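You operate a simulated robot arm through the tools that you are given. There is no shell and no other tool. Be economical: measure what you need, move in short steps, check, and stop when the job is done.

The job below is to be done with a simulated robot arm. You get a single attempt, and the scene is never put back.

JOB
Slacken both nuts on the old flange.
Fine: first brush oil from the oil pad over the silver nut's chalk patch and stand the blue oil brush back; red wash spanner on the red nut, silver spanner on the silver one once its crust has gone; both put back.

Only the result counts: the job must be done as asked and must still hold three seconds after the hand-in. Knocking over, shifting, dropping, spilling or breaking anything else fails it.

ROBOT AND FRAMES
A 7-joint arm with a two-finger parallel gripper, fixed in place. Base frame: the origin is at the foot of the arm, x ahead of it, y to its left, z up; the work surface is at about z = 0.686. Readings come in m, rad, newtons and seconds.
With the tool pointing down near the work surface it reaches from about 0.12 to 0.66 m from the base axis. Its first joint turns from -1.152 to 1.152 rad. Payload 2.4 kg.
The TCP is the grasp point between the finger pads, 0.03 m short of the fingertips. In the tool frame z runs along the fingers and y along their closing line. Largest opening 0.094 m; finger width 0.028, thickness 0.01; the body of the gripper, 0.05 by 0.096 m, starts 0.055 m behind the TCP.
Orientation is that of the tool frame in the base frame, as a unit quaternion [x, y, z, w]. With the fingers straight down and closing along the base's y, the tool's x points along the base's -x, its y along +y and its z along -z.

CONTROLS
- The arm moves only by the tool apply_moves. Its argument "rows" is a list of rows, each a list of 7 numbers: the turn, a rotation vector about the base's x, y, z in units of 8 degrees (1.0 is 8 degrees), then the shift along the base's x, y, z in units of 30 mm (1.0 is 30 mm), then the opening, from 0 (shut) to 1 (fully open). In form: [[rx, ry, rz, dx, dy, dz, hand], ...]. A call has 1 to 10 rows; each row shifts and turns the commanded pose from where the row before left it. A call with a number of a shift or a turn outside -1 to 1 is refused whole. A row lasts 0.2 s, in which the tool goes at most 0.05 m and 0.15 rad; a call with a longer step from one row to the next is refused whole, and so is a gripper value outside its range. Where a pose cannot be reached the arm comes as near as it can. A force on the tool above 50 N (or 10 N above the force at the start of the call, whichever is more), or a blocked arm, ends the call early, and 0.2 s more pass. Each finger travels about 0.153 m/s and halts on what it meets, pressing with about 34 N; the grip force reading is that of the motor and also rises with nothing between the fingers. The clock runs only during rows and for 0.2 s after the last one: add rows that do not move to give the fingers time. The reply holds the time, the measured pose of the TCP, the force on the tool along the base axes, the opening and the grip force, in the units named above and with some noise.
- Cameras (640 x 400 px; columns grow to the right, rows downward): "scene" is fixed at [0.0352, 0.477, 1.4379]; the picture's right is [-0.75, -0.66, 0.00], its down [-0.42, 0.49, -0.77] and it looks along [0.50, -0.58, -0.64] (base axes); focal length 283 px, centre (320, 200). "wrist" rides on the gripper at [-0.037, 0, -0.058] in the tool frame; the picture's right is [0.00, -1.00, 0.00], its down [0.97, 0.00, -0.24] and it looks along [0.24, 0.00, 0.97] (tool axes); focal length 218 px, centre (320, 200). There is no depth. A picture from a camera that has moved, and an enlarged one, comes with that camera's place and axes in the base frame and with its lens.
- get_image(camera): a new picture of that camera. The clock stands still meanwhile.
- inspect(camera, box): a new picture of the part [left, top, right, bottom] of that camera's present view, enlarged. The clock stands still meanwhile.
- hand_in(): hands the job in; it is judged then, once.

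Work in short steps. Places have to be worked out from the pictures, the camera data and where the tool is seen: move nearer, look again, correct. Check each grasp and each placing, and mend what went wrong. You have 120 turns and 84 pictures in all, those below and enlarged ones among them. Open the gripper and draw the arm clear of the work before you hand the job in, unless the task says otherwise; then end with one line.

The tools are called after "Request:" as name(argument=value, ...) on one line, values as JSON. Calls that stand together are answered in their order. apply_moves: Moves the arm, as the interface text tells. Its arguments: {"type":"object","properties":{"rows":{"type":"array","items":{"type":"array","items":{"type":"number"}}}},"required":["rows"]} The other tools are called the same way: get_image (camera) takes a picture; inspect (camera, box) takes an enlarged picture of a part of a camera's view; hand_in () hands the job in.

At the start:

```text
t: 0.0
eef_pos: [0.3624, -0.0797, 1.0912]
tool_rot: [0.0, 1.0, 0.0, 0.0]
contact_force: [0.6, -0.8, 0.0]
opening: 0.0941
finger_force: 0.1
```

scene: 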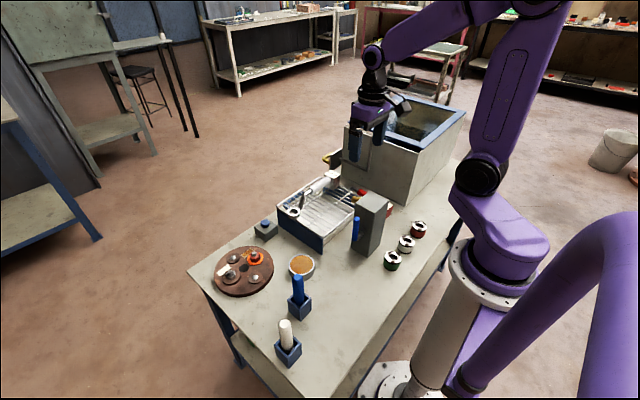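
wrist: 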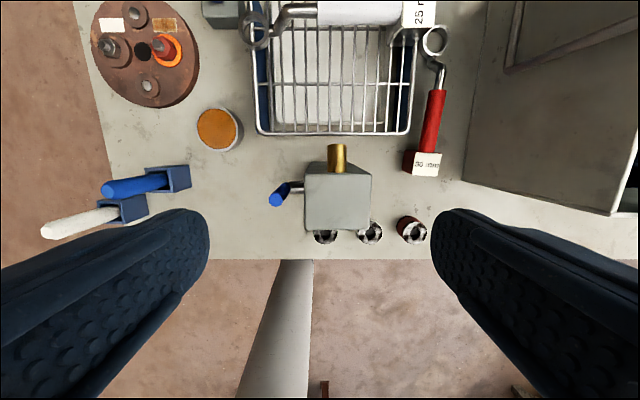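

I'll start by enlarging the parts of the view that matter: the flange, the brushes and the spanners.

Request:
inspect(camera="wrist", box=[80, 0, 260, 112])

Request:
inspect(camera="wrist", box=[230, 0, 480, 156])

Request:
inspect(camera="scene", box=[200, 150, 440, 300])

Request:
inspect(camera="scene", box=[200, 220, 360, 320])

```text
3.56 times, centred on (170, 56) of wrist
camera zoom: at [0.3994, -0.0791, 1.149], right [0.0, -1.0, 0.0], down [-0.97, 0.0, 0.24], along [-0.24, 0.0, -0.97], focal length 776 px, centre (853, 712)
```

zoom: 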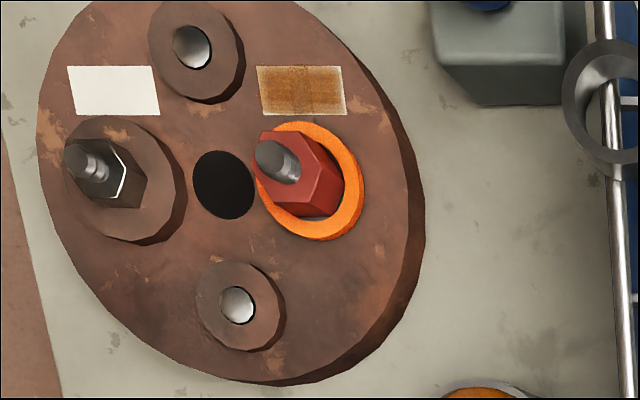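

```text
2.56 times, centred on (355, 78) of wrist
camera zoom: at [0.3994, -0.0791, 1.149], right [0.0, -1.0, 0.0], down [-0.97, 0.0, 0.24], along [-0.24, 0.0, -0.97], focal length 559 px, centre (230, 512)
```

zoom: 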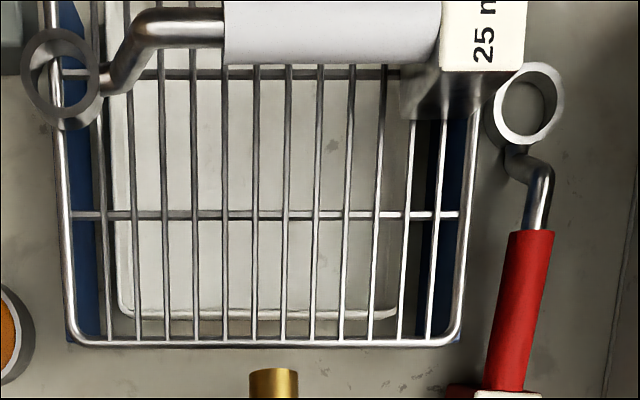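

```text
2.67 times, centred on (320, 225) of scene
camera zoom: at [0.0352, 0.477, 1.4379], right [-0.75, -0.66, 0.0], down [-0.42, 0.49, -0.77], along [0.5, -0.58, -0.64], focal length 754 px, centre (320, 133)
```

zoom: 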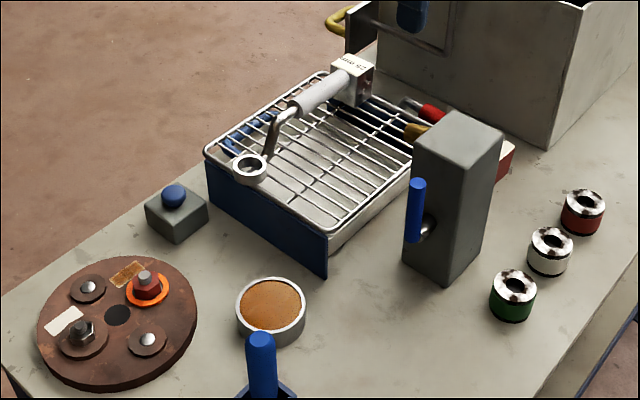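

```text
4.00 times, centred on (280, 270) of scene
camera zoom: at [0.0352, 0.477, 1.4379], right [-0.75, -0.66, 0.0], down [-0.42, 0.49, -0.77], along [0.5, -0.58, -0.64], focal length 1131 px, centre (480, -80)
```

zoom: 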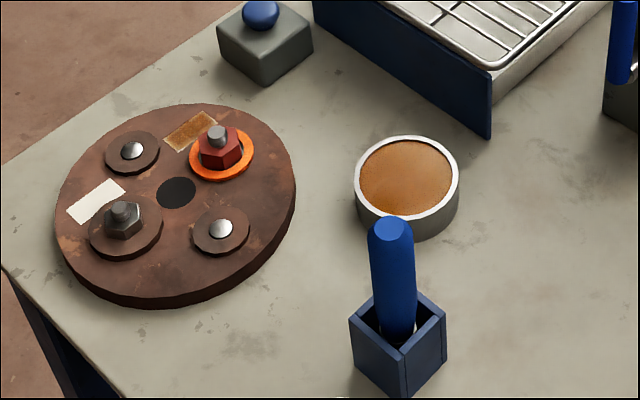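

From both cameras I put the blue brush at about (0.341, 0.21) with its top near z 0.855. The oil pad is at about (0.43, 0.11), the red nut (0.56, 0.185), and the silver nut (0.562, 0.285). I'll move to above the blue brush and look again.

Request:
apply_moves(rows=[[0, 0, 0, -0.07, 0.966, -0.3, 1], [0, 0, 0, -0.07, 0.966, -0.3, 1], [0, 0, 0, -0.07, 0.966, -0.3, 1], [0, 0, 0, -0.07, 0.966, -0.3, 1], [0, 0, 0, -0.07, 0.966, -0.3, 1], [0, 0, 0, -0.07, 0.966, -0.3, 1], [0, 0, 0, -0.07, 0.966, -0.3, 1], [0, 0, 0, -0.07, 0.966, -0.3, 1], [0, 0, 0, -0.07, 0.966, -0.3, 1], [0, 0, 0, -0.07, 0.966, -0.3, 1]])

Request:
get_image(camera="wrist")

```text
t: 2.2
eef_pos: [0.3434, 0.21, 0.9995]
tool_rot: [0.0, 1.0, 0.001, -0.001]
contact_force: [1.2, 0.5, -0.6]
opening: 0.094
finger_force: 0.0
```

```text
77 pictures are left
camera wrist: at [0.3797, 0.2104, 1.0582], right [0.0, -1.0, 0.0], down [-0.97, 0.0, 0.24], along [-0.24, 0.0, -0.97], focal length 218 px, centre (320, 200)
```

wrist: 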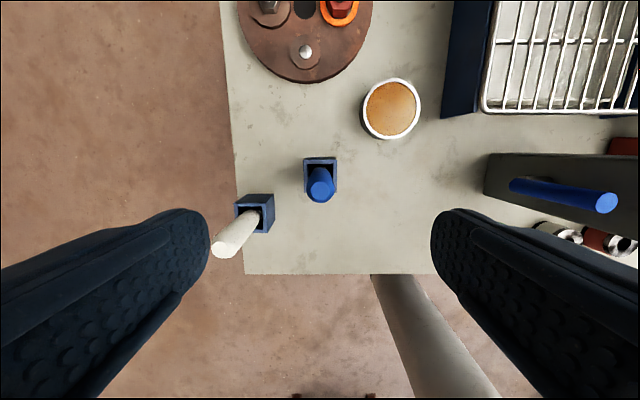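

The brush is vertical at about (0.341, 0.2095). I'll descend straight onto the handle and close.

Request:
apply_moves(rows=[[0, 0, 0, -0.08, 0, -0.97, 0.7], [0, 0, 0, 0, 0, -0.97, 0.7], [0, 0, 0, 0, 0, -0.97, 0.7], [0, 0, 0, 0, 0, -0.97, 0.7], [0, 0, 0, 0, 0, -0.97, 0.7], [0, 0, 0, 0, 0, -0.97, 0.7], [0, 0, 0, 0, 0, 0, 0], [0, 0, 0, 0, 0, 0, 0], [0, 0, 0, 0, 0, 0, 0]])

Request:
get_image(camera="scene")

```text
t: 4.2
eef_pos: [0.3422, 0.2102, 0.8264]
tool_rot: [0.0, 1.0, 0.0, 0.0]
contact_force: [0.3, 0.5, -0.5]
opening: 0.0264
finger_force: 33.9
```

```text
76 pictures are left
```

scene: 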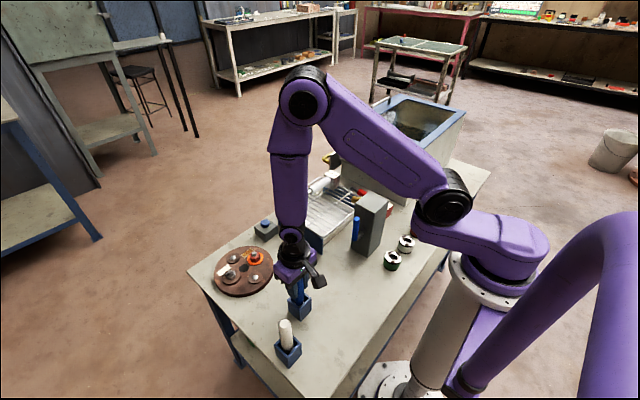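

Gripped at 26 mm. I'll lift it straight up to clear the holder and look at the brush.

Request:
apply_moves(rows=[[0, 0, 0, 0, 0, 0.5, 0], [0, 0, 0, 0, 0, 1, 0], [0, 0, 0, 0, 0, 1, 0], [0, 0, 0, 0, 0, 1, 0], [0, 0, 0, 0, 0, 0.5, 0]])

Request:
inspect(camera="scene", box=[200, 180, 392, 300])

Request:
get_image(camera="wrist")

```text
t: 5.4
eef_pos: [0.341, 0.2113, 0.9448]
tool_rot: [0.0, 1.0, 0.001, -0.001]
contact_force: [-0.1, -0.2, 0.1]
opening: 0.0262
finger_force: 34.2
```

```text
3.33 times, centred on (296, 240) of scene
camera zoom: at [0.0353, 0.477, 1.4379], right [-0.75, -0.66, 0.0], down [-0.42, 0.49, -0.77], along [0.5, -0.58, -0.64], focal length 943 px, centre (400, 67)
```

zoom: 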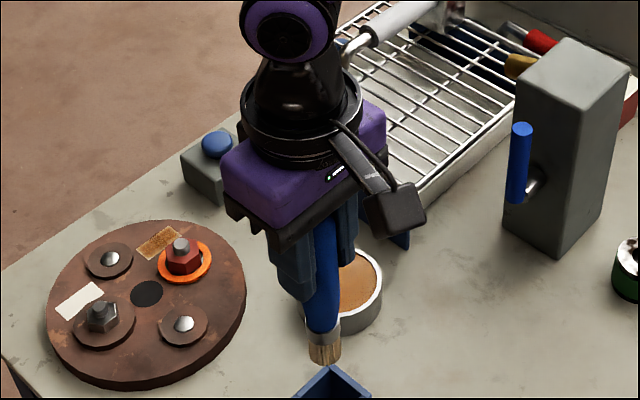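

```text
74 pictures are left
camera wrist: at [0.3768, 0.2117, 1.0025], right [0.0, -1.0, 0.0], down [-0.97, 0.0, 0.24], along [-0.24, 0.0, -0.97], focal length 218 px, centre (320, 200)
```

wrist: 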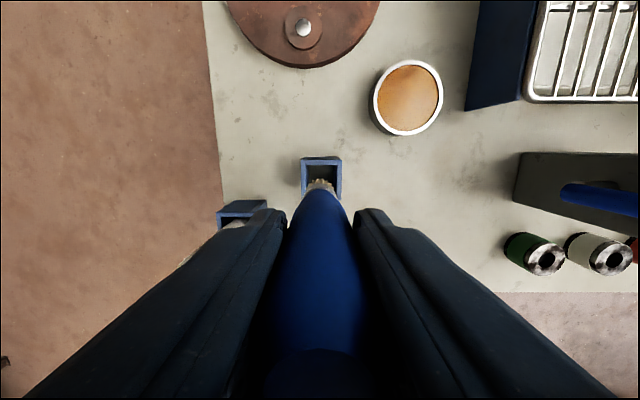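

The bristle tip sits about 0.134 m below the TCP. The pad centre works out at about (0.433, 0.1065) with its top around z 0.71, so I'll go over it and lower partway.

Request:
apply_moves(rows=[[0, 0, 0, 0.767, -0.875, 0, 0], [0, 0, 0, 0.767, -0.875, 0, 0], [0, 0, 0, 0.767, -0.875, 0, 0], [0, 0, 0, 0.767, -0.875, 0, 0], [0, 0, 0, 0, 0, -0.8, 0], [0, 0, 0, 0, 0, -0.8, 0], [0, 0, 0, 0, 0, -0.6, 0]])

Request:
inspect(camera="scene", box=[220, 210, 380, 310])

```text
t: 7.0
eef_pos: [0.4321, 0.1064, 0.8799]
tool_rot: [0.0, 1.0, 0.0, 0.0]
contact_force: [0.4, -0.6, -0.2]
opening: 0.026
finger_force: 34.1
```

```text
4.00 times, centred on (300, 260) of scene
camera zoom: at [0.0353, 0.477, 1.4379], right [-0.75, -0.66, 0.0], down [-0.42, 0.49, -0.77], along [0.5, -0.58, -0.64], focal length 1131 px, centre (400, -40)
```

zoom: 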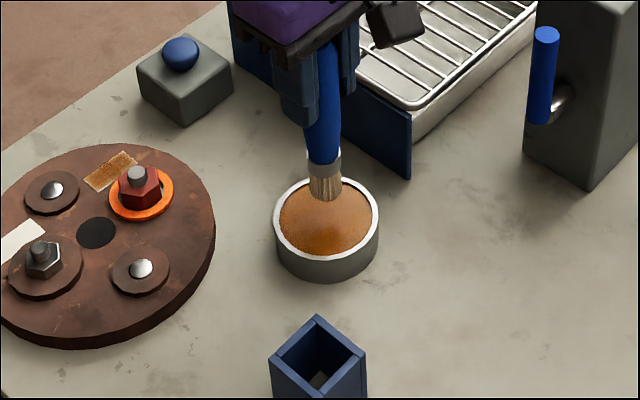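

The tip is roughly 2 cm above the pad. I'll lower it in small steps and watch the force.

Request:
apply_moves(rows=[[0, 0, 0, 0, 0, -0.4, 0], [0, 0, 0, 0, 0, -0.2, 0], [0, 0, 0, 0, 0, -0.1, 0]])

Request:
inspect(camera="scene", box=[250, 220, 346, 280])

```text
t: 7.8
eef_pos: [0.4315, 0.1062, 0.8594]
tool_rot: [0.0, 1.0, 0.001, 0.0]
contact_force: [0.0, 0.6, -0.9]
opening: 0.026
finger_force: 33.2
```

```text
6.67 times, centred on (298, 250) of scene
camera zoom: at [0.0353, 0.477, 1.4379], right [-0.75, -0.66, 0.0], down [-0.42, 0.49, -0.77], along [0.5, -0.58, -0.64], focal length 1885 px, centre (467, -133)
```

zoom: 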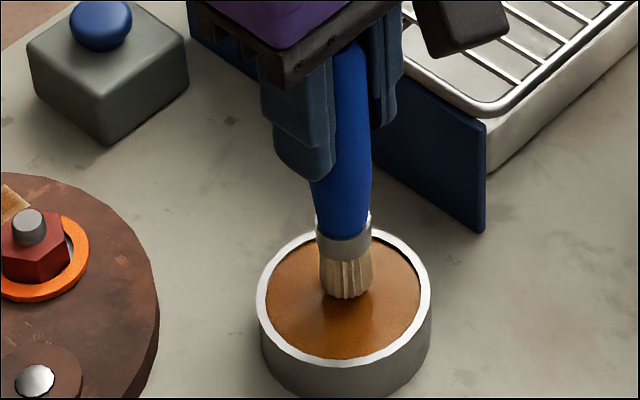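

Nearly touching. I'll press down a few millimetres more.

Request:
apply_moves(rows=[[0, 0, 0, 0, 0, -0.08, 0], [0, 0, 0, 0, 0, -0.08, 0]])

Request:
inspect(camera="scene", box=[250, 220, 346, 280])

```text
t: 8.4
eef_pos: [0.4315, 0.1051, 0.8545]
tool_rot: [0.0, 1.0, 0.0, 0.0]
contact_force: [-1.0, 0.0, 1.2]
opening: 0.026
finger_force: 33.5
```

```text
6.67 times, centred on (298, 250) of scene
camera zoom: at [0.0352, 0.477, 1.4379], right [-0.75, -0.66, 0.0], down [-0.42, 0.49, -0.77], along [0.5, -0.58, -0.64], focal length 1885 px, centre (467, -133)
```

zoom: 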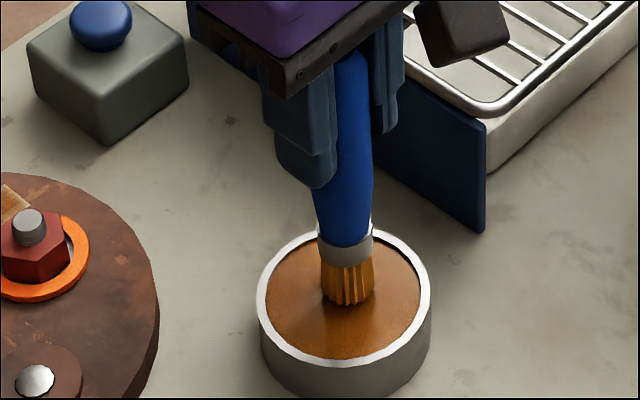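

The bristles have turned amber, so the brush is loaded. Triangulating from both cameras puts the chalk patch at about (0.597, 0.2735, 0.72). I'll lift and carry the brush above it.

Request:
apply_moves(rows=[[0, 0, 0, 0, 0, 0.9, 0], [0, 0, 0, 0, 0, 0.9, 0], [0, 0, 0, 0, 0, 0.7, 0], [0, 0, 0, 0.92, 0.936, 0, 0], [0, 0, 0, 0.92, 0.936, 0, 0], [0, 0, 0, 0.92, 0.936, 0, 0], [0, 0, 0, 0.92, 0.936, 0, 0], [0, 0, 0, 0.92, 0.936, 0, 0], [0, 0, 0, 0.92, 0.936, 0, 0]])

Request:
inspect(camera="scene", box=[180, 210, 308, 290])

Request:
get_image(camera="wrist")

```text
t: 10.4
eef_pos: [0.5965, 0.2756, 0.9303]
tool_rot: [0.001, 1.0, -0.001, 0.0]
contact_force: [-0.2, -0.1, -0.6]
opening: 0.0262
finger_force: 33.4
```

```text
5.00 times, centred on (244, 250) of scene
camera zoom: at [0.0353, 0.4769, 1.4379], right [-0.75, -0.66, 0.0], down [-0.42, 0.49, -0.77], along [0.5, -0.58, -0.64], focal length 1414 px, centre (700, -50)
```

zoom: 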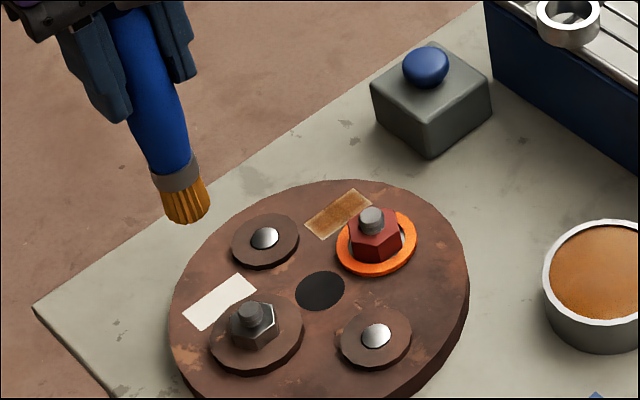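

```text
69 pictures are left
camera wrist: at [0.6325, 0.2753, 0.988], right [0.0, -1.0, 0.0], down [-0.97, 0.0, 0.24], along [-0.24, 0.0, -0.97], focal length 218 px, centre (320, 200)
```

wrist: 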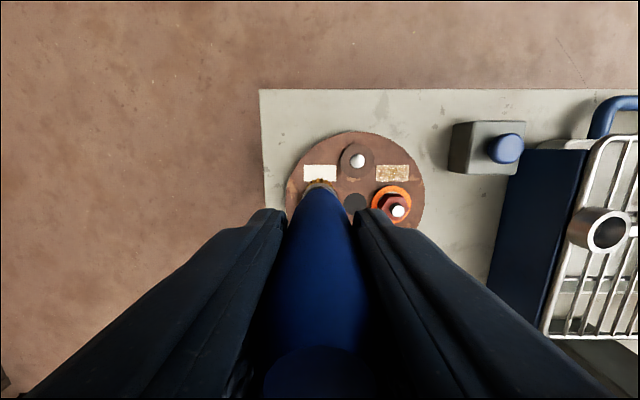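

The patch is almost directly below, at about (0.599, 0.275). I'll lower toward it.

Request:
apply_moves(rows=[[0, 0, 0, 0.08, 0, -0.7, 0], [0, 0, 0, 0, 0, -0.7, 0], [0, 0, 0, 0, 0, -0.6, 0], [0, 0, 0, 0, 0, -0.15, 0]])

Request:
inspect(camera="scene", box=[196, 230, 292, 290])

```text
t: 11.4
eef_pos: [0.5997, 0.2749, 0.8644]
tool_rot: [0.0, 1.0, 0.0, 0.0]
contact_force: [-0.1, 0.0, -0.8]
opening: 0.0261
finger_force: 34.0
```

```text
6.67 times, centred on (244, 260) of scene
camera zoom: at [0.0353, 0.477, 1.4379], right [-0.75, -0.66, 0.0], down [-0.42, 0.49, -0.77], along [0.5, -0.58, -0.64], focal length 1885 px, centre (827, -200)
```

zoom: 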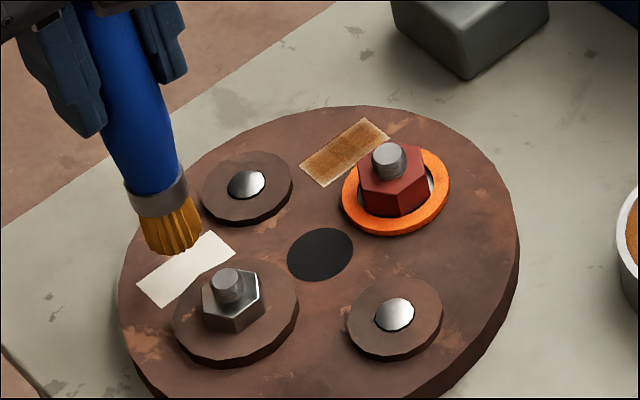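

The tip is about 1 cm above the patch and slightly to the -right side. I'll lower the rest with a small correction.

Request:
apply_moves(rows=[[0, 0, 0, -0.1, -0.1, -0.2, 0], [0, 0, 0, 0, 0, -0.13, 0], [0, 0, 0, 0, 0, -0.1, 0]])

Request:
inspect(camera="scene", box=[196, 230, 292, 290])

```text
t: 12.2
eef_pos: [0.597, 0.2711, 0.8502]
tool_rot: [0.001, 1.0, 0.0, 0.0]
contact_force: [0.1, 0.6, -0.4]
opening: 0.026
finger_force: 33.9
```

```text
6.67 times, centred on (244, 260) of scene
camera zoom: at [0.0353, 0.477, 1.4379], right [-0.75, -0.66, 0.0], down [-0.42, 0.49, -0.77], along [0.5, -0.58, -0.64], focal length 1885 px, centre (827, -200)
```

zoom: 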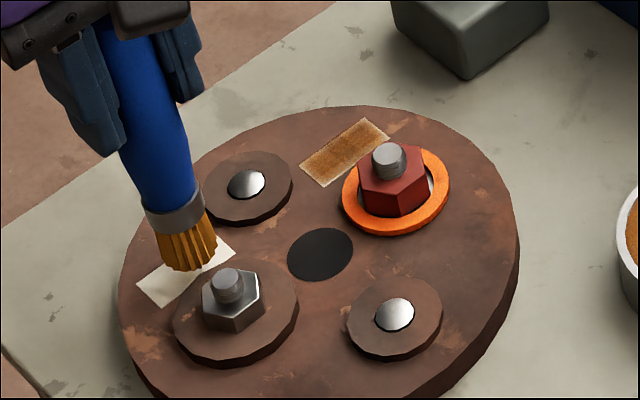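

Request:
apply_moves(rows=[[0, 0, 0, 0, 0, -0.08, 0], [0, 0, 0, 0, 0, -0.07, 0]])

Request:
inspect(camera="scene", box=[196, 230, 292, 290])

```text
t: 12.8
eef_pos: [0.5974, 0.2723, 0.8463]
tool_rot: [0.0, 1.0, 0.001, -0.001]
contact_force: [0.7, -0.4, -1.3]
opening: 0.0259
finger_force: 34.6
```

```text
6.67 times, centred on (244, 260) of scene
camera zoom: at [0.0353, 0.477, 1.4379], right [-0.75, -0.66, 0.0], down [-0.42, 0.49, -0.77], along [0.5, -0.58, -0.64], focal length 1885 px, centre (827, -200)
```

zoom: 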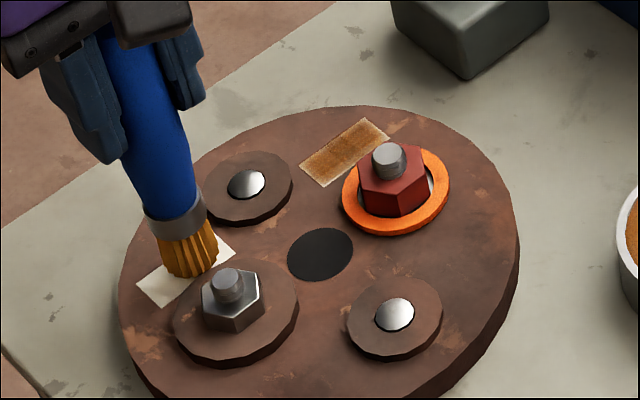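

No contact force yet. I'll go another 4 mm down and try a short stroke along the patch (its long side lies along y).

Request:
apply_moves(rows=[[0, 0, 0, 0, 0, -0.07, 0], [0, 0, 0, 0, 0, -0.07, 0], [0, 0, 0, 0, 0.3, 0, 0], [0, 0, 0, 0, 0.3, 0, 0], [0, 0, 0, 0, -0.4, 0, 0], [0, 0, 0, 0, -0.4, 0, 0], [0, 0, 0, 0, -0.4, 0, 0], [0, 0, 0, 0, 0.6, 0, 0]])

Request:
inspect(camera="scene", box=[196, 230, 292, 290])

```text
t: 14.6
eef_pos: [0.598, 0.2717, 0.8435]
tool_rot: [0.0, 1.0, -0.001, 0.0]
contact_force: [0.6, -0.4, -1.0]
opening: 0.026
finger_force: 33.6
```

```text
6.67 times, centred on (244, 260) of scene
camera zoom: at [0.0353, 0.4769, 1.4379], right [-0.75, -0.66, 0.0], down [-0.42, 0.49, -0.77], along [0.5, -0.58, -0.64], focal length 1885 px, centre (827, -200)
```

zoom: 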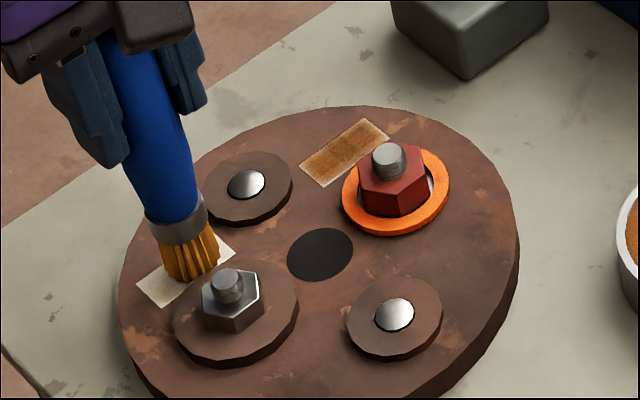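

The patch is starting to tint, so the contact is good. I'll do more strokes with a slight x spread.

Request:
apply_moves(rows=[[0, 0, 0, 0.1, 0.35, -0.05, 0], [0, 0, 0, 0, 0.35, 0, 0], [0, 0, 0, 0, -0.47, 0, 0], [0, 0, 0, 0, -0.47, 0, 0], [0, 0, 0, 0, -0.47, 0, 0], [0, 0, 0, 0.1, 0.47, 0, 0], [0, 0, 0, 0, 0.47, 0, 0], [0, 0, 0, 0, 0.47, 0, 0], [0, 0, 0, 0, -0.35, 0, 0], [0, 0, 0, 0, -0.35, 0, 0]])

Request:
inspect(camera="scene", box=[196, 230, 292, 290])

```text
t: 16.8
eef_pos: [0.6029, 0.2712, 0.8431]
tool_rot: [-0.001, 1.0, 0.0, 0.001]
contact_force: [0.2, 4.0, 9.8]
opening: 0.0259
finger_force: 33.7
```

```text
6.67 times, centred on (244, 260) of scene
camera zoom: at [0.035, 0.477, 1.4379], right [-0.75, -0.66, 0.0], down [-0.42, 0.49, -0.77], along [0.5, -0.58, -0.64], focal length 1885 px, centre (827, -200)
```

zoom: 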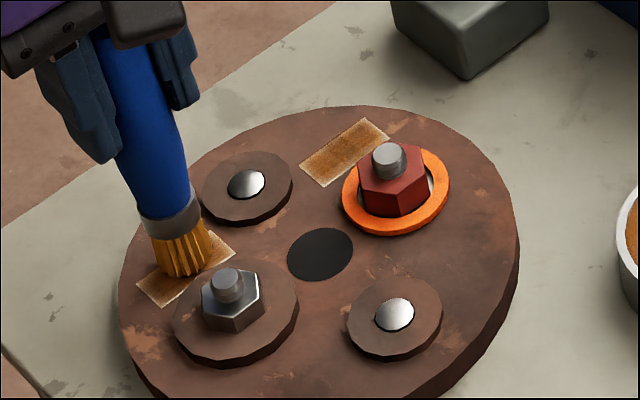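

It's nearly the same amber as the other patch. I'll do one more set of strokes, then lift to check.

Request:
apply_moves(rows=[[0, 0, 0, -0.1, 0.35, 0, 0], [0, 0, 0, 0, 0.35, 0, 0], [0, 0, 0, 0, -0.47, 0, 0], [0, 0, 0, 0, -0.47, 0, 0], [0, 0, 0, 0, -0.47, 0, 0], [0, 0, 0, -0.15, 0.47, 0, 0], [0, 0, 0, 0, 0.47, 0, 0], [0, 0, 0, 0, 0.47, 0, 0], [0, 0, 0, 0, -0.35, 0, 0], [0, 0, 0, 0, -0.35, 0, 0]])

Request:
apply_moves(rows=[[0, 0, 0, 0.1, 0.3, 0, 0], [0, 0, 0, 0, -0.6, 0, 0], [0, 0, 0, 0, 0.3, 0, 0], [0, 0, 0, 0, 0, 0.9, 0], [0, 0, 0, 0, 0, 0.9, 0], [0, 0, 0, 0, 0, 0.9, 0]])

Request:
inspect(camera="scene", box=[196, 230, 292, 290])

```text
t: 19.0
eef_pos: [0.5958, 0.2744, 0.8436]
tool_rot: [-0.001, 1.0, 0.002, 0.0]
contact_force: [-1.6, 5.0, 15.3]
opening: 0.0264
finger_force: 33.8
```

```text
t: 20.4
eef_pos: [0.5987, 0.2709, 0.9233]
tool_rot: [0.001, 1.0, 0.0, -0.001]
contact_force: [0.3, 0.4, -1.4]
opening: 0.0264
finger_force: 34.0
```

```text
6.67 times, centred on (244, 260) of scene
camera zoom: at [0.0353, 0.477, 1.4379], right [-0.75, -0.66, 0.0], down [-0.42, 0.49, -0.77], along [0.5, -0.58, -0.64], focal length 1885 px, centre (827, -200)
```

zoom: 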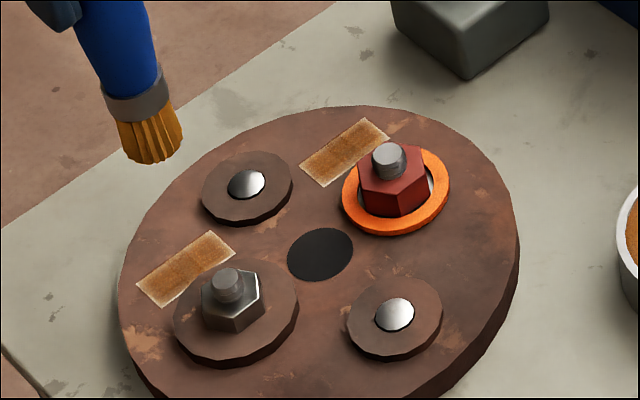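

The patch is fully oiled and matches the other one. Now I'll carry the brush back over its holder.

Request:
apply_moves(rows=[[0, 0, 0, -0.952, -0.226, 0.13, 0], [0, 0, 0, -0.952, -0.226, 0.13, 0], [0, 0, 0, -0.952, -0.226, 0.13, 0], [0, 0, 0, -0.952, -0.226, 0.13, 0], [0, 0, 0, -0.952, -0.226, 0.13, 0], [0, 0, 0, -0.952, -0.226, 0.13, 0], [0, 0, 0, -0.952, -0.226, 0.13, 0], [0, 0, 0, -0.952, -0.226, 0.13, 0], [0, 0, 0, -0.952, -0.226, 0.0, 0]])

Request:
inspect(camera="scene", box=[250, 220, 346, 280])

Request:
get_image(camera="wrist")

```text
t: 22.4
eef_pos: [0.3396, 0.212, 0.9539]
tool_rot: [0.0, 1.0, 0.0, 0.0]
contact_force: [0.0, 1.1, -0.7]
opening: 0.0262
finger_force: 34.1
```

```text
6.67 times, centred on (298, 250) of scene
camera zoom: at [0.0353, 0.477, 1.4379], right [-0.75, -0.66, 0.0], down [-0.42, 0.49, -0.77], along [0.5, -0.58, -0.64], focal length 1885 px, centre (467, -133)
```

zoom: 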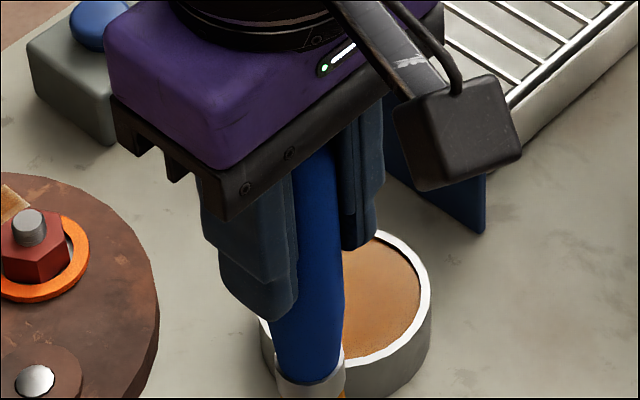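

```text
61 pictures are left
camera wrist: at [0.3765, 0.2116, 1.0116], right [0.0, -1.0, 0.0], down [-0.97, 0.0, 0.24], along [-0.24, 0.0, -0.97], focal length 218 px, centre (320, 200)
```

wrist: 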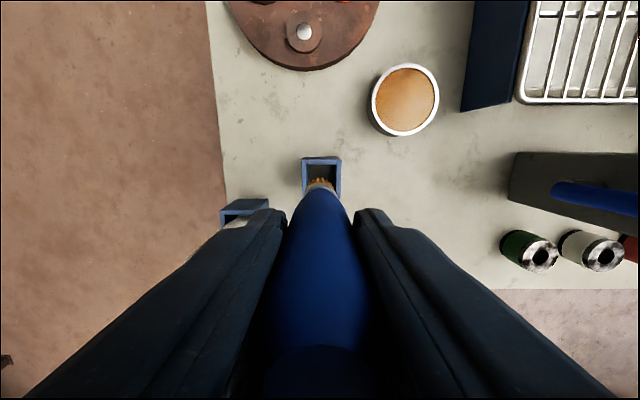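

Aligned. I'll lower it gently into the holder.

Request:
apply_moves(rows=[[0, 0, 0, 0.05, -0.04, -0.7, 0], [0, 0, 0, 0, 0, -0.7, 0], [0, 0, 0, 0, 0, -0.6, 0], [0, 0, 0, 0, 0, -0.6, 0], [0, 0, 0, 0, 0, -0.6, 0], [0, 0, 0, 0, 0, -0.5, 0], [0, 0, 0, 0, 0, -0.3, 0]])

Request:
inspect(camera="scene", box=[250, 240, 346, 300])

```text
t: 24.0
eef_pos: [0.3435, 0.2087, 0.8332]
tool_rot: [0.001, 1.0, 0.0, 0.0]
contact_force: [-0.1, 0.6, 0.0]
opening: 0.026
finger_force: 33.9
```

```text
6.67 times, centred on (298, 270) of scene
camera zoom: at [0.0353, 0.477, 1.4379], right [-0.75, -0.66, 0.0], down [-0.42, 0.49, -0.77], along [0.5, -0.58, -0.64], focal length 1885 px, centre (467, -267)
```

zoom: 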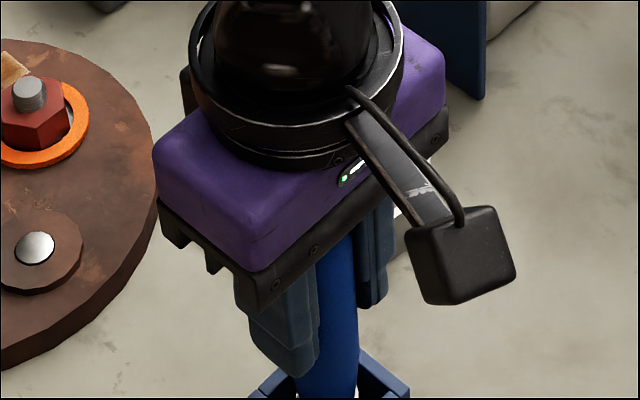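

It's in the holder. I'll lower the last few millimetres with readings.

Request:
apply_moves(rows=[[0, 0, 0, 0, 0, -0.1, 0], [0, 0, 0, 0, 0, -0.1, 0]])

```text
t: 24.6
eef_pos: [0.3422, 0.2083, 0.8271]
tool_rot: [0.0, 1.0, 0.0, 0.0]
contact_force: [0.0, -1.0, -0.9]
opening: 0.0264
finger_force: 34.1
```

I'm back at the original grasp height, so I'll open and rise.

Request:
apply_moves(rows=[[0, 0, 0, 0, 0, -0.03, 0], [0, 0, 0, 0, 0, 0, 0.5], [0, 0, 0, 0, 0, 0, 0.6], [0, 0, 0, 0, 0, 0.7, 0.7], [0, 0, 0, 0, 0, 0.9, 0.7], [0, 0, 0, 0, 0, 1, 0.7], [0, 0, 0, 0, 0, 1, 0.7], [0, 0, 0, 0, 0, 1, 0.7], [0, 0, 0, 0, 0, 1, 0.7]])

Request:
inspect(camera="scene", box=[220, 240, 380, 340])

```text
t: 26.6
eef_pos: [0.3417, 0.2088, 0.9964]
tool_rot: [0.0, 1.0, 0.001, -0.001]
contact_force: [-0.6, 0.5, -0.5]
opening: 0.0658
finger_force: 0.2
```

```text
4.00 times, centred on (300, 290) of scene
camera zoom: at [0.0352, 0.477, 1.4379], right [-0.75, -0.66, 0.0], down [-0.42, 0.49, -0.77], along [0.5, -0.58, -0.64], focal length 1131 px, centre (400, -160)
```

zoom: 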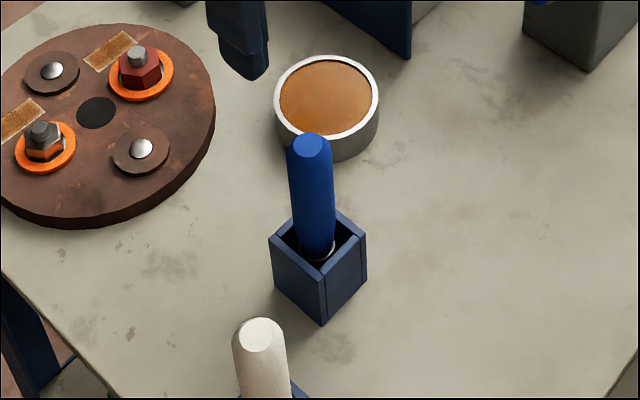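

The brush is standing back in place, and the crust has gone: the orange ring now shows round the silver nut. Next I'll look at the spanners from above.

Request:
apply_moves(rows=[[0, 0, 0, 0.3, -1, 0.25, 0.7], [0, 0, 0, 0.3, -1, 0.25, 0.7], [0, 0, 0, 0.3, -1, 0.25, 0.7], [0, 0, 0, 0.3, -1, 0.25, 0.7], [0, 0, 0, 0.3, -1, 0.25, 0.7], [0, 0, 0, 0.3, -1, 0.25, 0.7], [0, 0, 0, 0.3, -1, 0.25, 0.7], [0, 0, 0, 0.3, -1, 0.25, 0.7], [0, 0, 0, 0.3, -1, 0.25, 0.7], [0, 0, 0, 0.3, -1, 0.25, 0.7]])

Request:
apply_moves(rows=[[0, 0, 0, 0, -1, 0, 0.7], [0, 0, 0, 0, -1, 0, 0.7], [0, 0, 0, 0, -1, 0, 0.7]])

Request:
get_image(camera="wrist")

Request:
inspect(camera="wrist", box=[280, 100, 472, 220])

```text
t: 28.8
eef_pos: [0.4342, -0.0919, 1.0688]
tool_rot: [0.001, 1.0, 0.0, 0.0]
contact_force: [-0.4, -0.5, 0.2]
opening: 0.0658
finger_force: 0.0
```

```text
t: 29.6
eef_pos: [0.4323, -0.1832, 1.0699]
tool_rot: [-0.001, 1.0, 0.0, 0.0]
contact_force: [0.7, 0.7, -0.1]
opening: 0.0657
finger_force: 0.0
```

```text
58 pictures are left
camera wrist: at [0.4675, -0.1826, 1.1288], right [0.0, -1.0, 0.0], down [-0.97, 0.0, 0.24], along [-0.24, 0.0, -0.97], focal length 218 px, centre (320, 200)
```

wrist: 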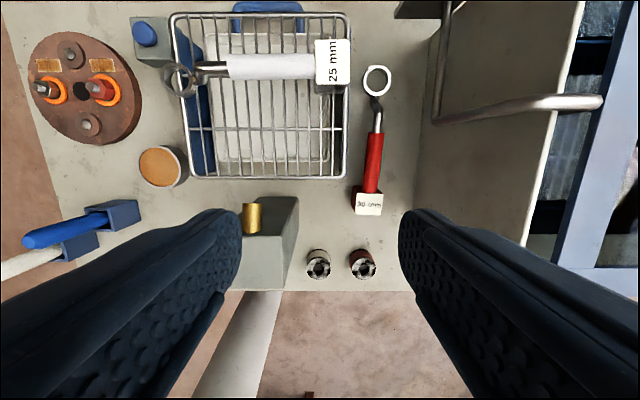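

```text
3.33 times, centred on (376, 160) of wrist
camera zoom: at [0.4675, -0.1826, 1.1288], right [0.0, -1.0, 0.0], down [-0.97, 0.0, 0.24], along [-0.24, 0.0, -0.97], focal length 728 px, centre (133, 333)
```

zoom: 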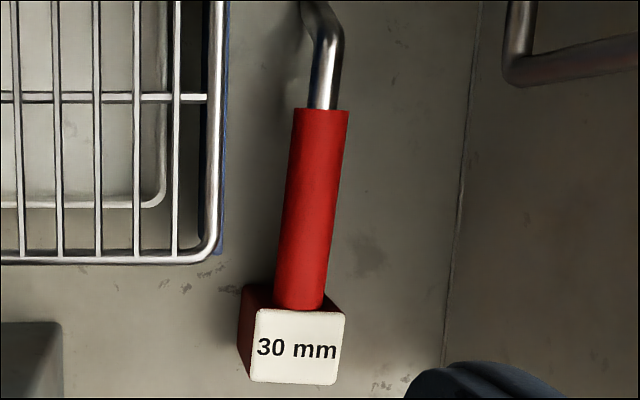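

The red spanner lies along x at about y -0.278, with its handle at x 0.383–0.489 and its ring near (0.582, -0.284). There's a tank pipe at about x≥0.48, z≈0.88, so I'll grip nearer the block, at x≈0.415. I'll descend partway for a closer look.

Request:
apply_moves(rows=[[0, 0, -0.34, -0.57, -0.8, 0, 0.6], [0, 0, 0, 0, -0.8, 0, 0.6], [0, 0, 0, 0, -0.8, -0.5, 0.6], [0, 0, 0, 0, -0.77, -0.9, 0.6], [0, 0, 0, 0, 0, -1, 0.6], [0, 0, 0, 0, 0, -1, 0.6], [0, 0, 0, 0, 0, -0.8, 0.6], [0, 0, 0, 0, 0, -0.8, 0.6]])

Request:
get_image(camera="wrist")

Request:
get_image(camera="scene")

```text
t: 31.4
eef_pos: [0.4164, -0.2755, 0.9186]
tool_rot: [0.024, 1.0, 0.0, 0.0]
contact_force: [0.7, 0.6, 0.0]
opening: 0.0565
finger_force: 0.1
```

```text
56 pictures are left
camera wrist: at [0.4523, -0.2776, 0.9768], right [-0.05, -1.0, 0.0], down [-0.97, 0.05, 0.24], along [-0.24, 0.01, -0.97], focal length 218 px, centre (320, 200)
```

wrist: 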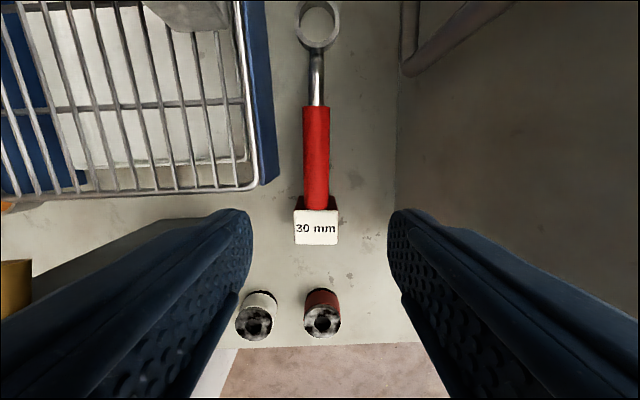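

```text
55 pictures are left
```

scene: 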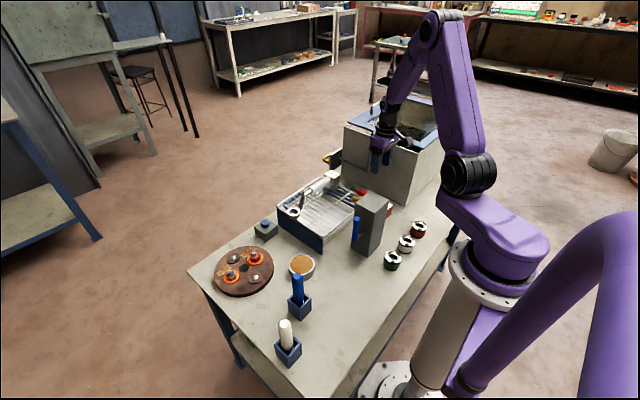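

Refined from two views, the handle is about 29 mm thick with its axis at z≈0.735 and y≈-0.2755, and the ring is at (0.5805, -0.2826). The rack panel is close (y≈-0.232), so I'll narrow the opening, shift to x≈0.408 and descend.

Request:
apply_moves(rows=[[0, 0, 0, -0.27, 0, -0.8, 0.47], [0, 0, 0, 0, 0, -1, 0.47], [0, 0, 0, 0, 0, -1, 0.47], [0, 0, 0, 0, 0, -1, 0.47], [0, 0, 0, 0, 0, -0.8, 0.47]])

Request:
get_image(camera="wrist")

```text
t: 32.6
eef_pos: [0.4071, -0.2775, 0.7813]
tool_rot: [0.023, 1.0, 0.001, 0.0]
contact_force: [-0.6, 0.3, 0.0]
opening: 0.0443
finger_force: 0.2
```

```text
54 pictures are left
camera wrist: at [0.4423, -0.2795, 0.8399], right [-0.05, -1.0, 0.0], down [-0.97, 0.05, 0.24], along [-0.24, 0.01, -0.97], focal length 218 px, centre (320, 200)
```

wrist: 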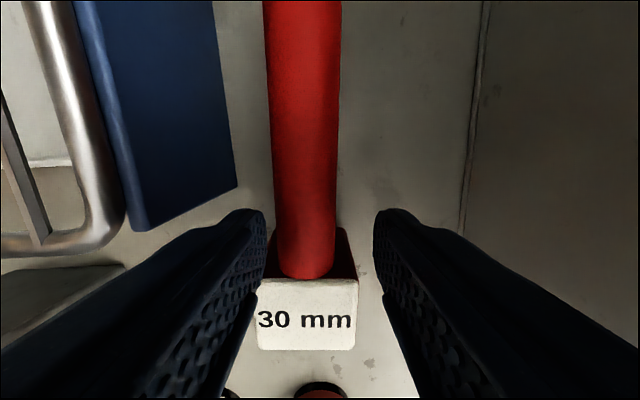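

The handle is about 5 mm to +y of the gripper's centre. I'll correct that, move x by +5 mm, descend to z≈0.745 and close.

Request:
apply_moves(rows=[[0, 0, 0, 0.17, 0.18, 0, 0.47], [0, 0, 0, 0, 0, -0.6, 0.47], [0, 0, 0, 0, 0, -0.6, 0.47], [0, 0, 0, 0, 0, 0, 0], [0, 0, 0, 0, 0, 0, 0], [0, 0, 0, 0, 0, 0, 0]])

Request:
get_image(camera="wrist")

```text
t: 34.0
eef_pos: [0.4124, -0.2721, 0.7464]
tool_rot: [0.024, 1.0, 0.0, 0.0]
contact_force: [-8.5, 1.3, 20.2]
opening: 0.0308
finger_force: 33.8
```

```text
53 pictures are left
camera wrist: at [0.4478, -0.2733, 0.8046], right [-0.05, -1.0, 0.0], down [-0.97, 0.05, 0.24], along [-0.24, 0.01, -0.97], focal length 218 px, centre (320, 200)
```

wrist: 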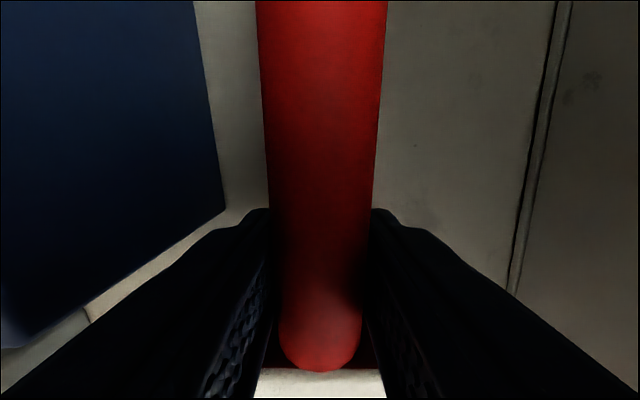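

It's gripped, but there's a 20 N vertical reaction, which suggests I'm gripping high on the cylinder. I'll reopen, lower 9 mm and re-close.

Request:
apply_moves(rows=[[0, 0, 0, 0, 0, 0, 0.47], [0, 0, 0, 0.07, 0, 0, 0.47], [0, 0, 0, 0, 0, -0.3, 0.47], [0, 0, 0, 0, 0, 0, 0], [0, 0, 0, 0, 0, 0, 0], [0, 0, 0, 0, 0, 0, 0]])

```text
t: 35.4
eef_pos: [0.4143, -0.273, 0.7379]
tool_rot: [0.023, 1.0, -0.001, 0.0]
contact_force: [-3.4, 2.9, 8.3]
opening: 0.0309
finger_force: 33.5
```

The residual force is lower now. I'll lift 3 cm and check.

Request:
apply_moves(rows=[[0, 0, 0, 0, 0, 0.5, 0], [0, 0, 0, 0, 0, 0.5, 0]])

Request:
get_image(camera="wrist")

Request:
inspect(camera="scene", box=[320, 140, 448, 220])

```text
t: 36.0
eef_pos: [0.4159, -0.272, 0.7678]
tool_rot: [0.023, 1.0, 0.0, 0.0]
contact_force: [-0.3, -0.2, -4.4]
opening: 0.0307
finger_force: 34.1
```

```text
52 pictures are left
camera wrist: at [0.4503, -0.273, 0.8252], right [-0.05, -1.0, 0.0], down [-0.97, 0.05, 0.24], along [-0.24, 0.01, -0.97], focal length 218 px, centre (320, 200)
```

wrist: 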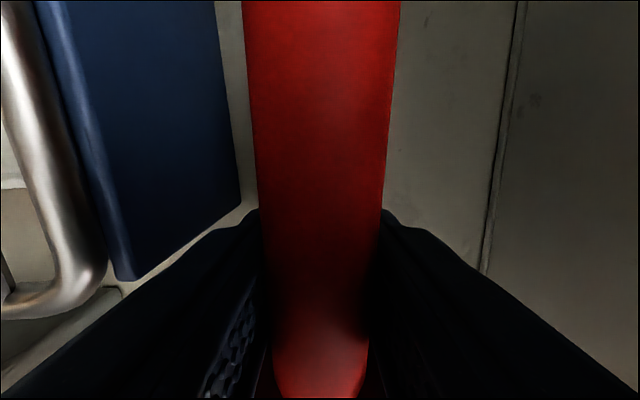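

```text
5.00 times, centred on (384, 180) of scene
camera zoom: at [0.0353, 0.4769, 1.4379], right [-0.75, -0.66, 0.0], down [-0.42, 0.49, -0.77], along [0.5, -0.58, -0.64], focal length 1414 px, centre (0, 300)
```

zoom: 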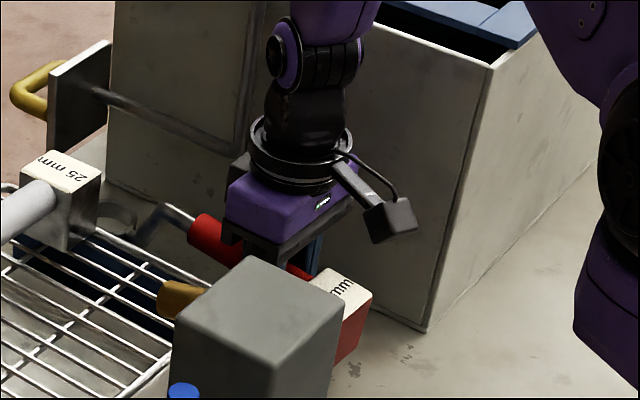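

The spanner is held level and clear of the table, with a weight of about 4.4 N. I'll lift it to z≈1.0, then carry it over toward the flange while turning it so the handle will point from the red nut toward +y/-x. That sector is free of the brushes and the pad.

Request:
apply_moves(rows=[[0, 0, 0, 0, 0, 0.8, 0], [0, 0, 0, 0, 0, 1, 0], [0, 0, 0, 0, 0, 1, 0], [0, 0, 0, 0, 0, 1, 0], [0, 0, 0, 0, 0, 1, 0], [0, 0, 0, 0, 0, 1, 0], [0, 0, 0, 0, 0, 1, 0], [0, 0, 0, 0, 0.5, 1, 0], [0, 0, 0, 0, 0.9, 0, 0], [0, 0, 0, 0, 0.9, 0, 0]])

Request:
apply_moves(rows=[[0, 0, -0.77, 0, 0.9, 0, 0], [0, 0, -0.77, 0, 0.9, 0, 0], [0, 0, -0.77, 0.2, 0.9, 0, 0], [0, 0, -0.77, 0.2, 0.9, 0, 0], [0, 0, -0.77, 0.2, 0.9, 0, 0], [0, 0, -0.77, 0.2, 0.9, 0, 0], [0, 0, -0.77, 0.2, 0.9, 0, 0], [0, 0, -0.77, 0.2, 0.9, 0, 0], [0, 0, -0.77, 0.2, 0.9, 0, 0], [0, 0, -0.4, 0.2, 0.9, 0, 0]])

Request:
get_image(camera="scene")

```text
t: 38.2
eef_pos: [0.4134, -0.2017, 1.0013]
tool_rot: [0.024, 1.0, 0.0, 0.0]
contact_force: [0.6, -1.4, -3.0]
opening: 0.031
finger_force: 34.2
```

```text
t: 40.4
eef_pos: [0.4626, 0.071, 1.0]
tool_rot: [0.512, 0.859, 0.0, 0.0]
contact_force: [0.6, 0.6, -2.6]
opening: 0.0307
finger_force: 33.5
```

```text
50 pictures are left
```

scene: 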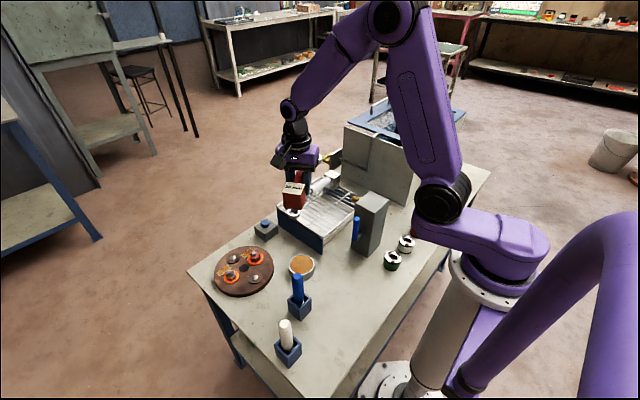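

The yaw now gives a handle angle of about 118°. I'll move so the ring comes over the red nut at (0.560, 0.183), still high.

Request:
apply_moves(rows=[[0, 0, 0, 0.072, 0.96, -0.2, 0], [0, 0, 0, 0.072, 0.96, -0.2, 0], [0, 0, 0, 0.072, 0.96, -0.4, 0], [0, 0, 0, 0.072, 0.96, -0.4, 0], [0, 0, 0, 0.072, 0.96, -0.5, 0], [0, 0, 0, 0.072, 0.96, -0.5, 0], [0, 0, 0, 0.072, 0.96, -0.5, 0], [0, 0, 0, 0.072, 0.96, -0.5, 0], [0, 0, 0, 0.072, 0.96, -0.5, 0]])

Request:
inspect(camera="scene", box=[180, 190, 340, 290])

Request:
get_image(camera="wrist")

```text
t: 42.4
eef_pos: [0.4821, 0.3295, 0.8897]
tool_rot: [0.51, 0.86, -0.001, 0.0]
contact_force: [-0.5, 0.1, -3.3]
opening: 0.0308
finger_force: 33.7
```

```text
4.00 times, centred on (260, 240) of scene
camera zoom: at [0.0353, 0.477, 1.4379], right [-0.75, -0.66, 0.0], down [-0.42, 0.49, -0.77], along [0.5, -0.58, -0.64], focal length 1131 px, centre (560, 40)
```

zoom: 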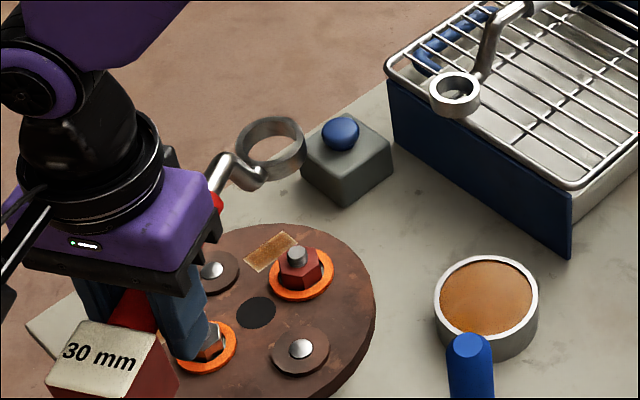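

```text
48 pictures are left
camera wrist: at [0.4989, 0.2968, 0.9478], right [-0.88, -0.48, 0.0], down [-0.46, 0.85, 0.24], along [-0.12, 0.21, -0.97], focal length 218 px, centre (320, 200)
```

wrist: 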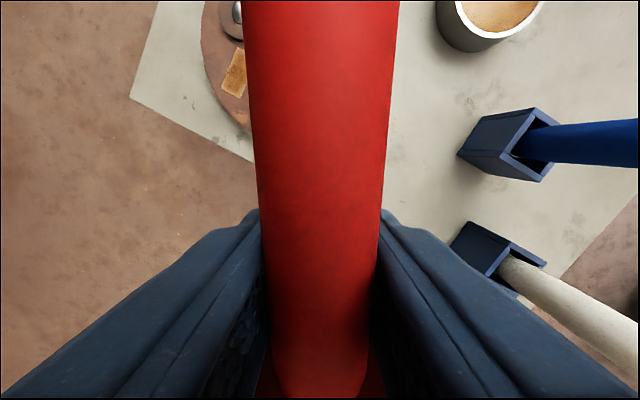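

The ring looks roughly over the nut, but its height is ambiguous from one view. I'll lower 5 cm and compare ring and nut again.

Request:
apply_moves(rows=[[0, 0, 0, 0, 0, -0.6, 0], [0, 0, 0, 0, 0, -0.6, 0], [0, 0, 0, 0, 0, -0.5, 0]])

Request:
inspect(camera="scene", box=[206, 210, 302, 270])

```text
t: 43.2
eef_pos: [0.4829, 0.3284, 0.8394]
tool_rot: [0.511, 0.86, 0.001, 0.0]
contact_force: [0.5, 0.1, -2.8]
opening: 0.0307
finger_force: 34.8
```

```text
6.67 times, centred on (254, 240) of scene
camera zoom: at [0.0353, 0.477, 1.4379], right [-0.75, -0.66, 0.0], down [-0.42, 0.49, -0.77], along [0.5, -0.58, -0.64], focal length 1885 px, centre (760, -67)
```

zoom: 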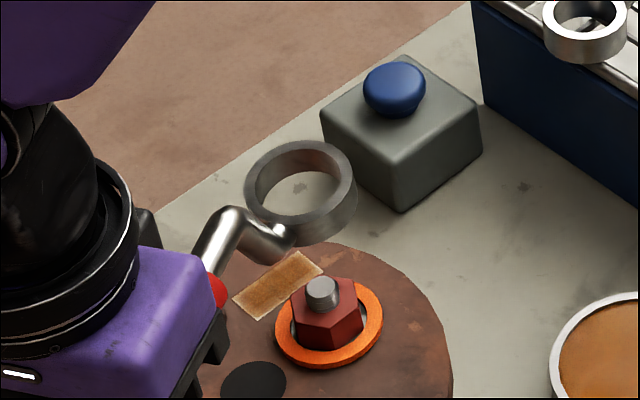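

Projecting the descent, the ring bottom should land centred on the washer, so the alignment is good. I'll lower further to about nut-top height and check.

Request:
apply_moves(rows=[[0, 0, 0, 0, 0, -0.4, 0], [0, 0, 0, 0, 0, -0.4, 0], [0, 0, 0, 0, 0, -0.2, 0]])

Request:
inspect(camera="scene", box=[206, 220, 302, 280])

```text
t: 44.0
eef_pos: [0.4813, 0.3283, 0.8082]
tool_rot: [0.51, 0.86, 0.0, 0.0]
contact_force: [-0.1, -0.7, -2.7]
opening: 0.0309
finger_force: 34.6
```

```text
6.67 times, centred on (254, 250) of scene
camera zoom: at [0.0353, 0.477, 1.4379], right [-0.75, -0.66, 0.0], down [-0.42, 0.49, -0.77], along [0.5, -0.58, -0.64], focal length 1885 px, centre (760, -133)
```

zoom: 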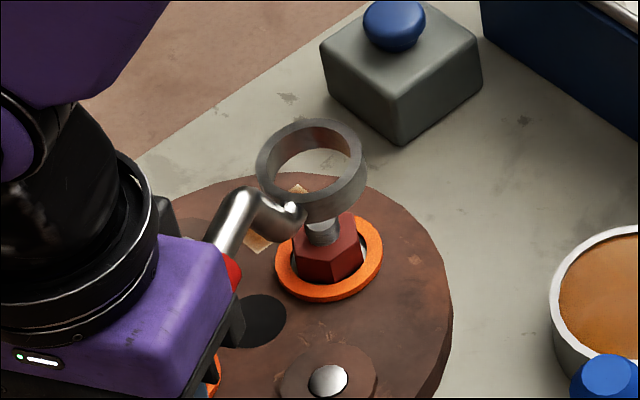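

Request:
apply_moves(rows=[[0, 0, 0, 0, 0, -0.25, 0], [0, 0, 0, 0, 0, -0.25, 0], [0, 0, 0, 0, 0, -0.2, 0], [0, 0, 0, 0, 0, -0.2, 0]])

Request:
inspect(camera="scene", box=[206, 220, 302, 280])

```text
t: 45.0
eef_pos: [0.4823, 0.3278, 0.781]
tool_rot: [0.51, 0.86, -0.001, 0.0]
contact_force: [-0.8, 0.2, -2.0]
opening: 0.0308
finger_force: 34.0
```

```text
6.67 times, centred on (254, 250) of scene
camera zoom: at [0.0353, 0.477, 1.4379], right [-0.75, -0.66, 0.0], down [-0.42, 0.49, -0.77], along [0.5, -0.58, -0.64], focal length 1885 px, centre (760, -133)
```

zoom: 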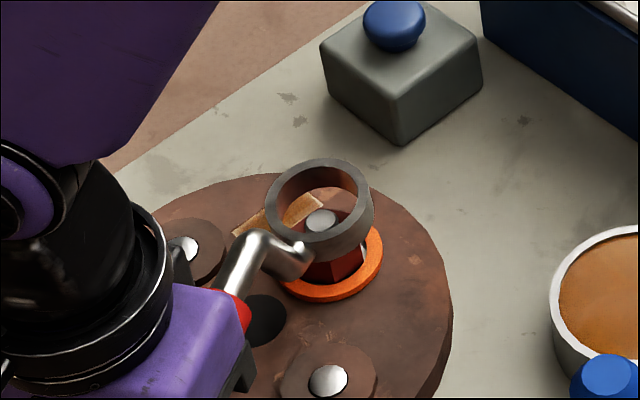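

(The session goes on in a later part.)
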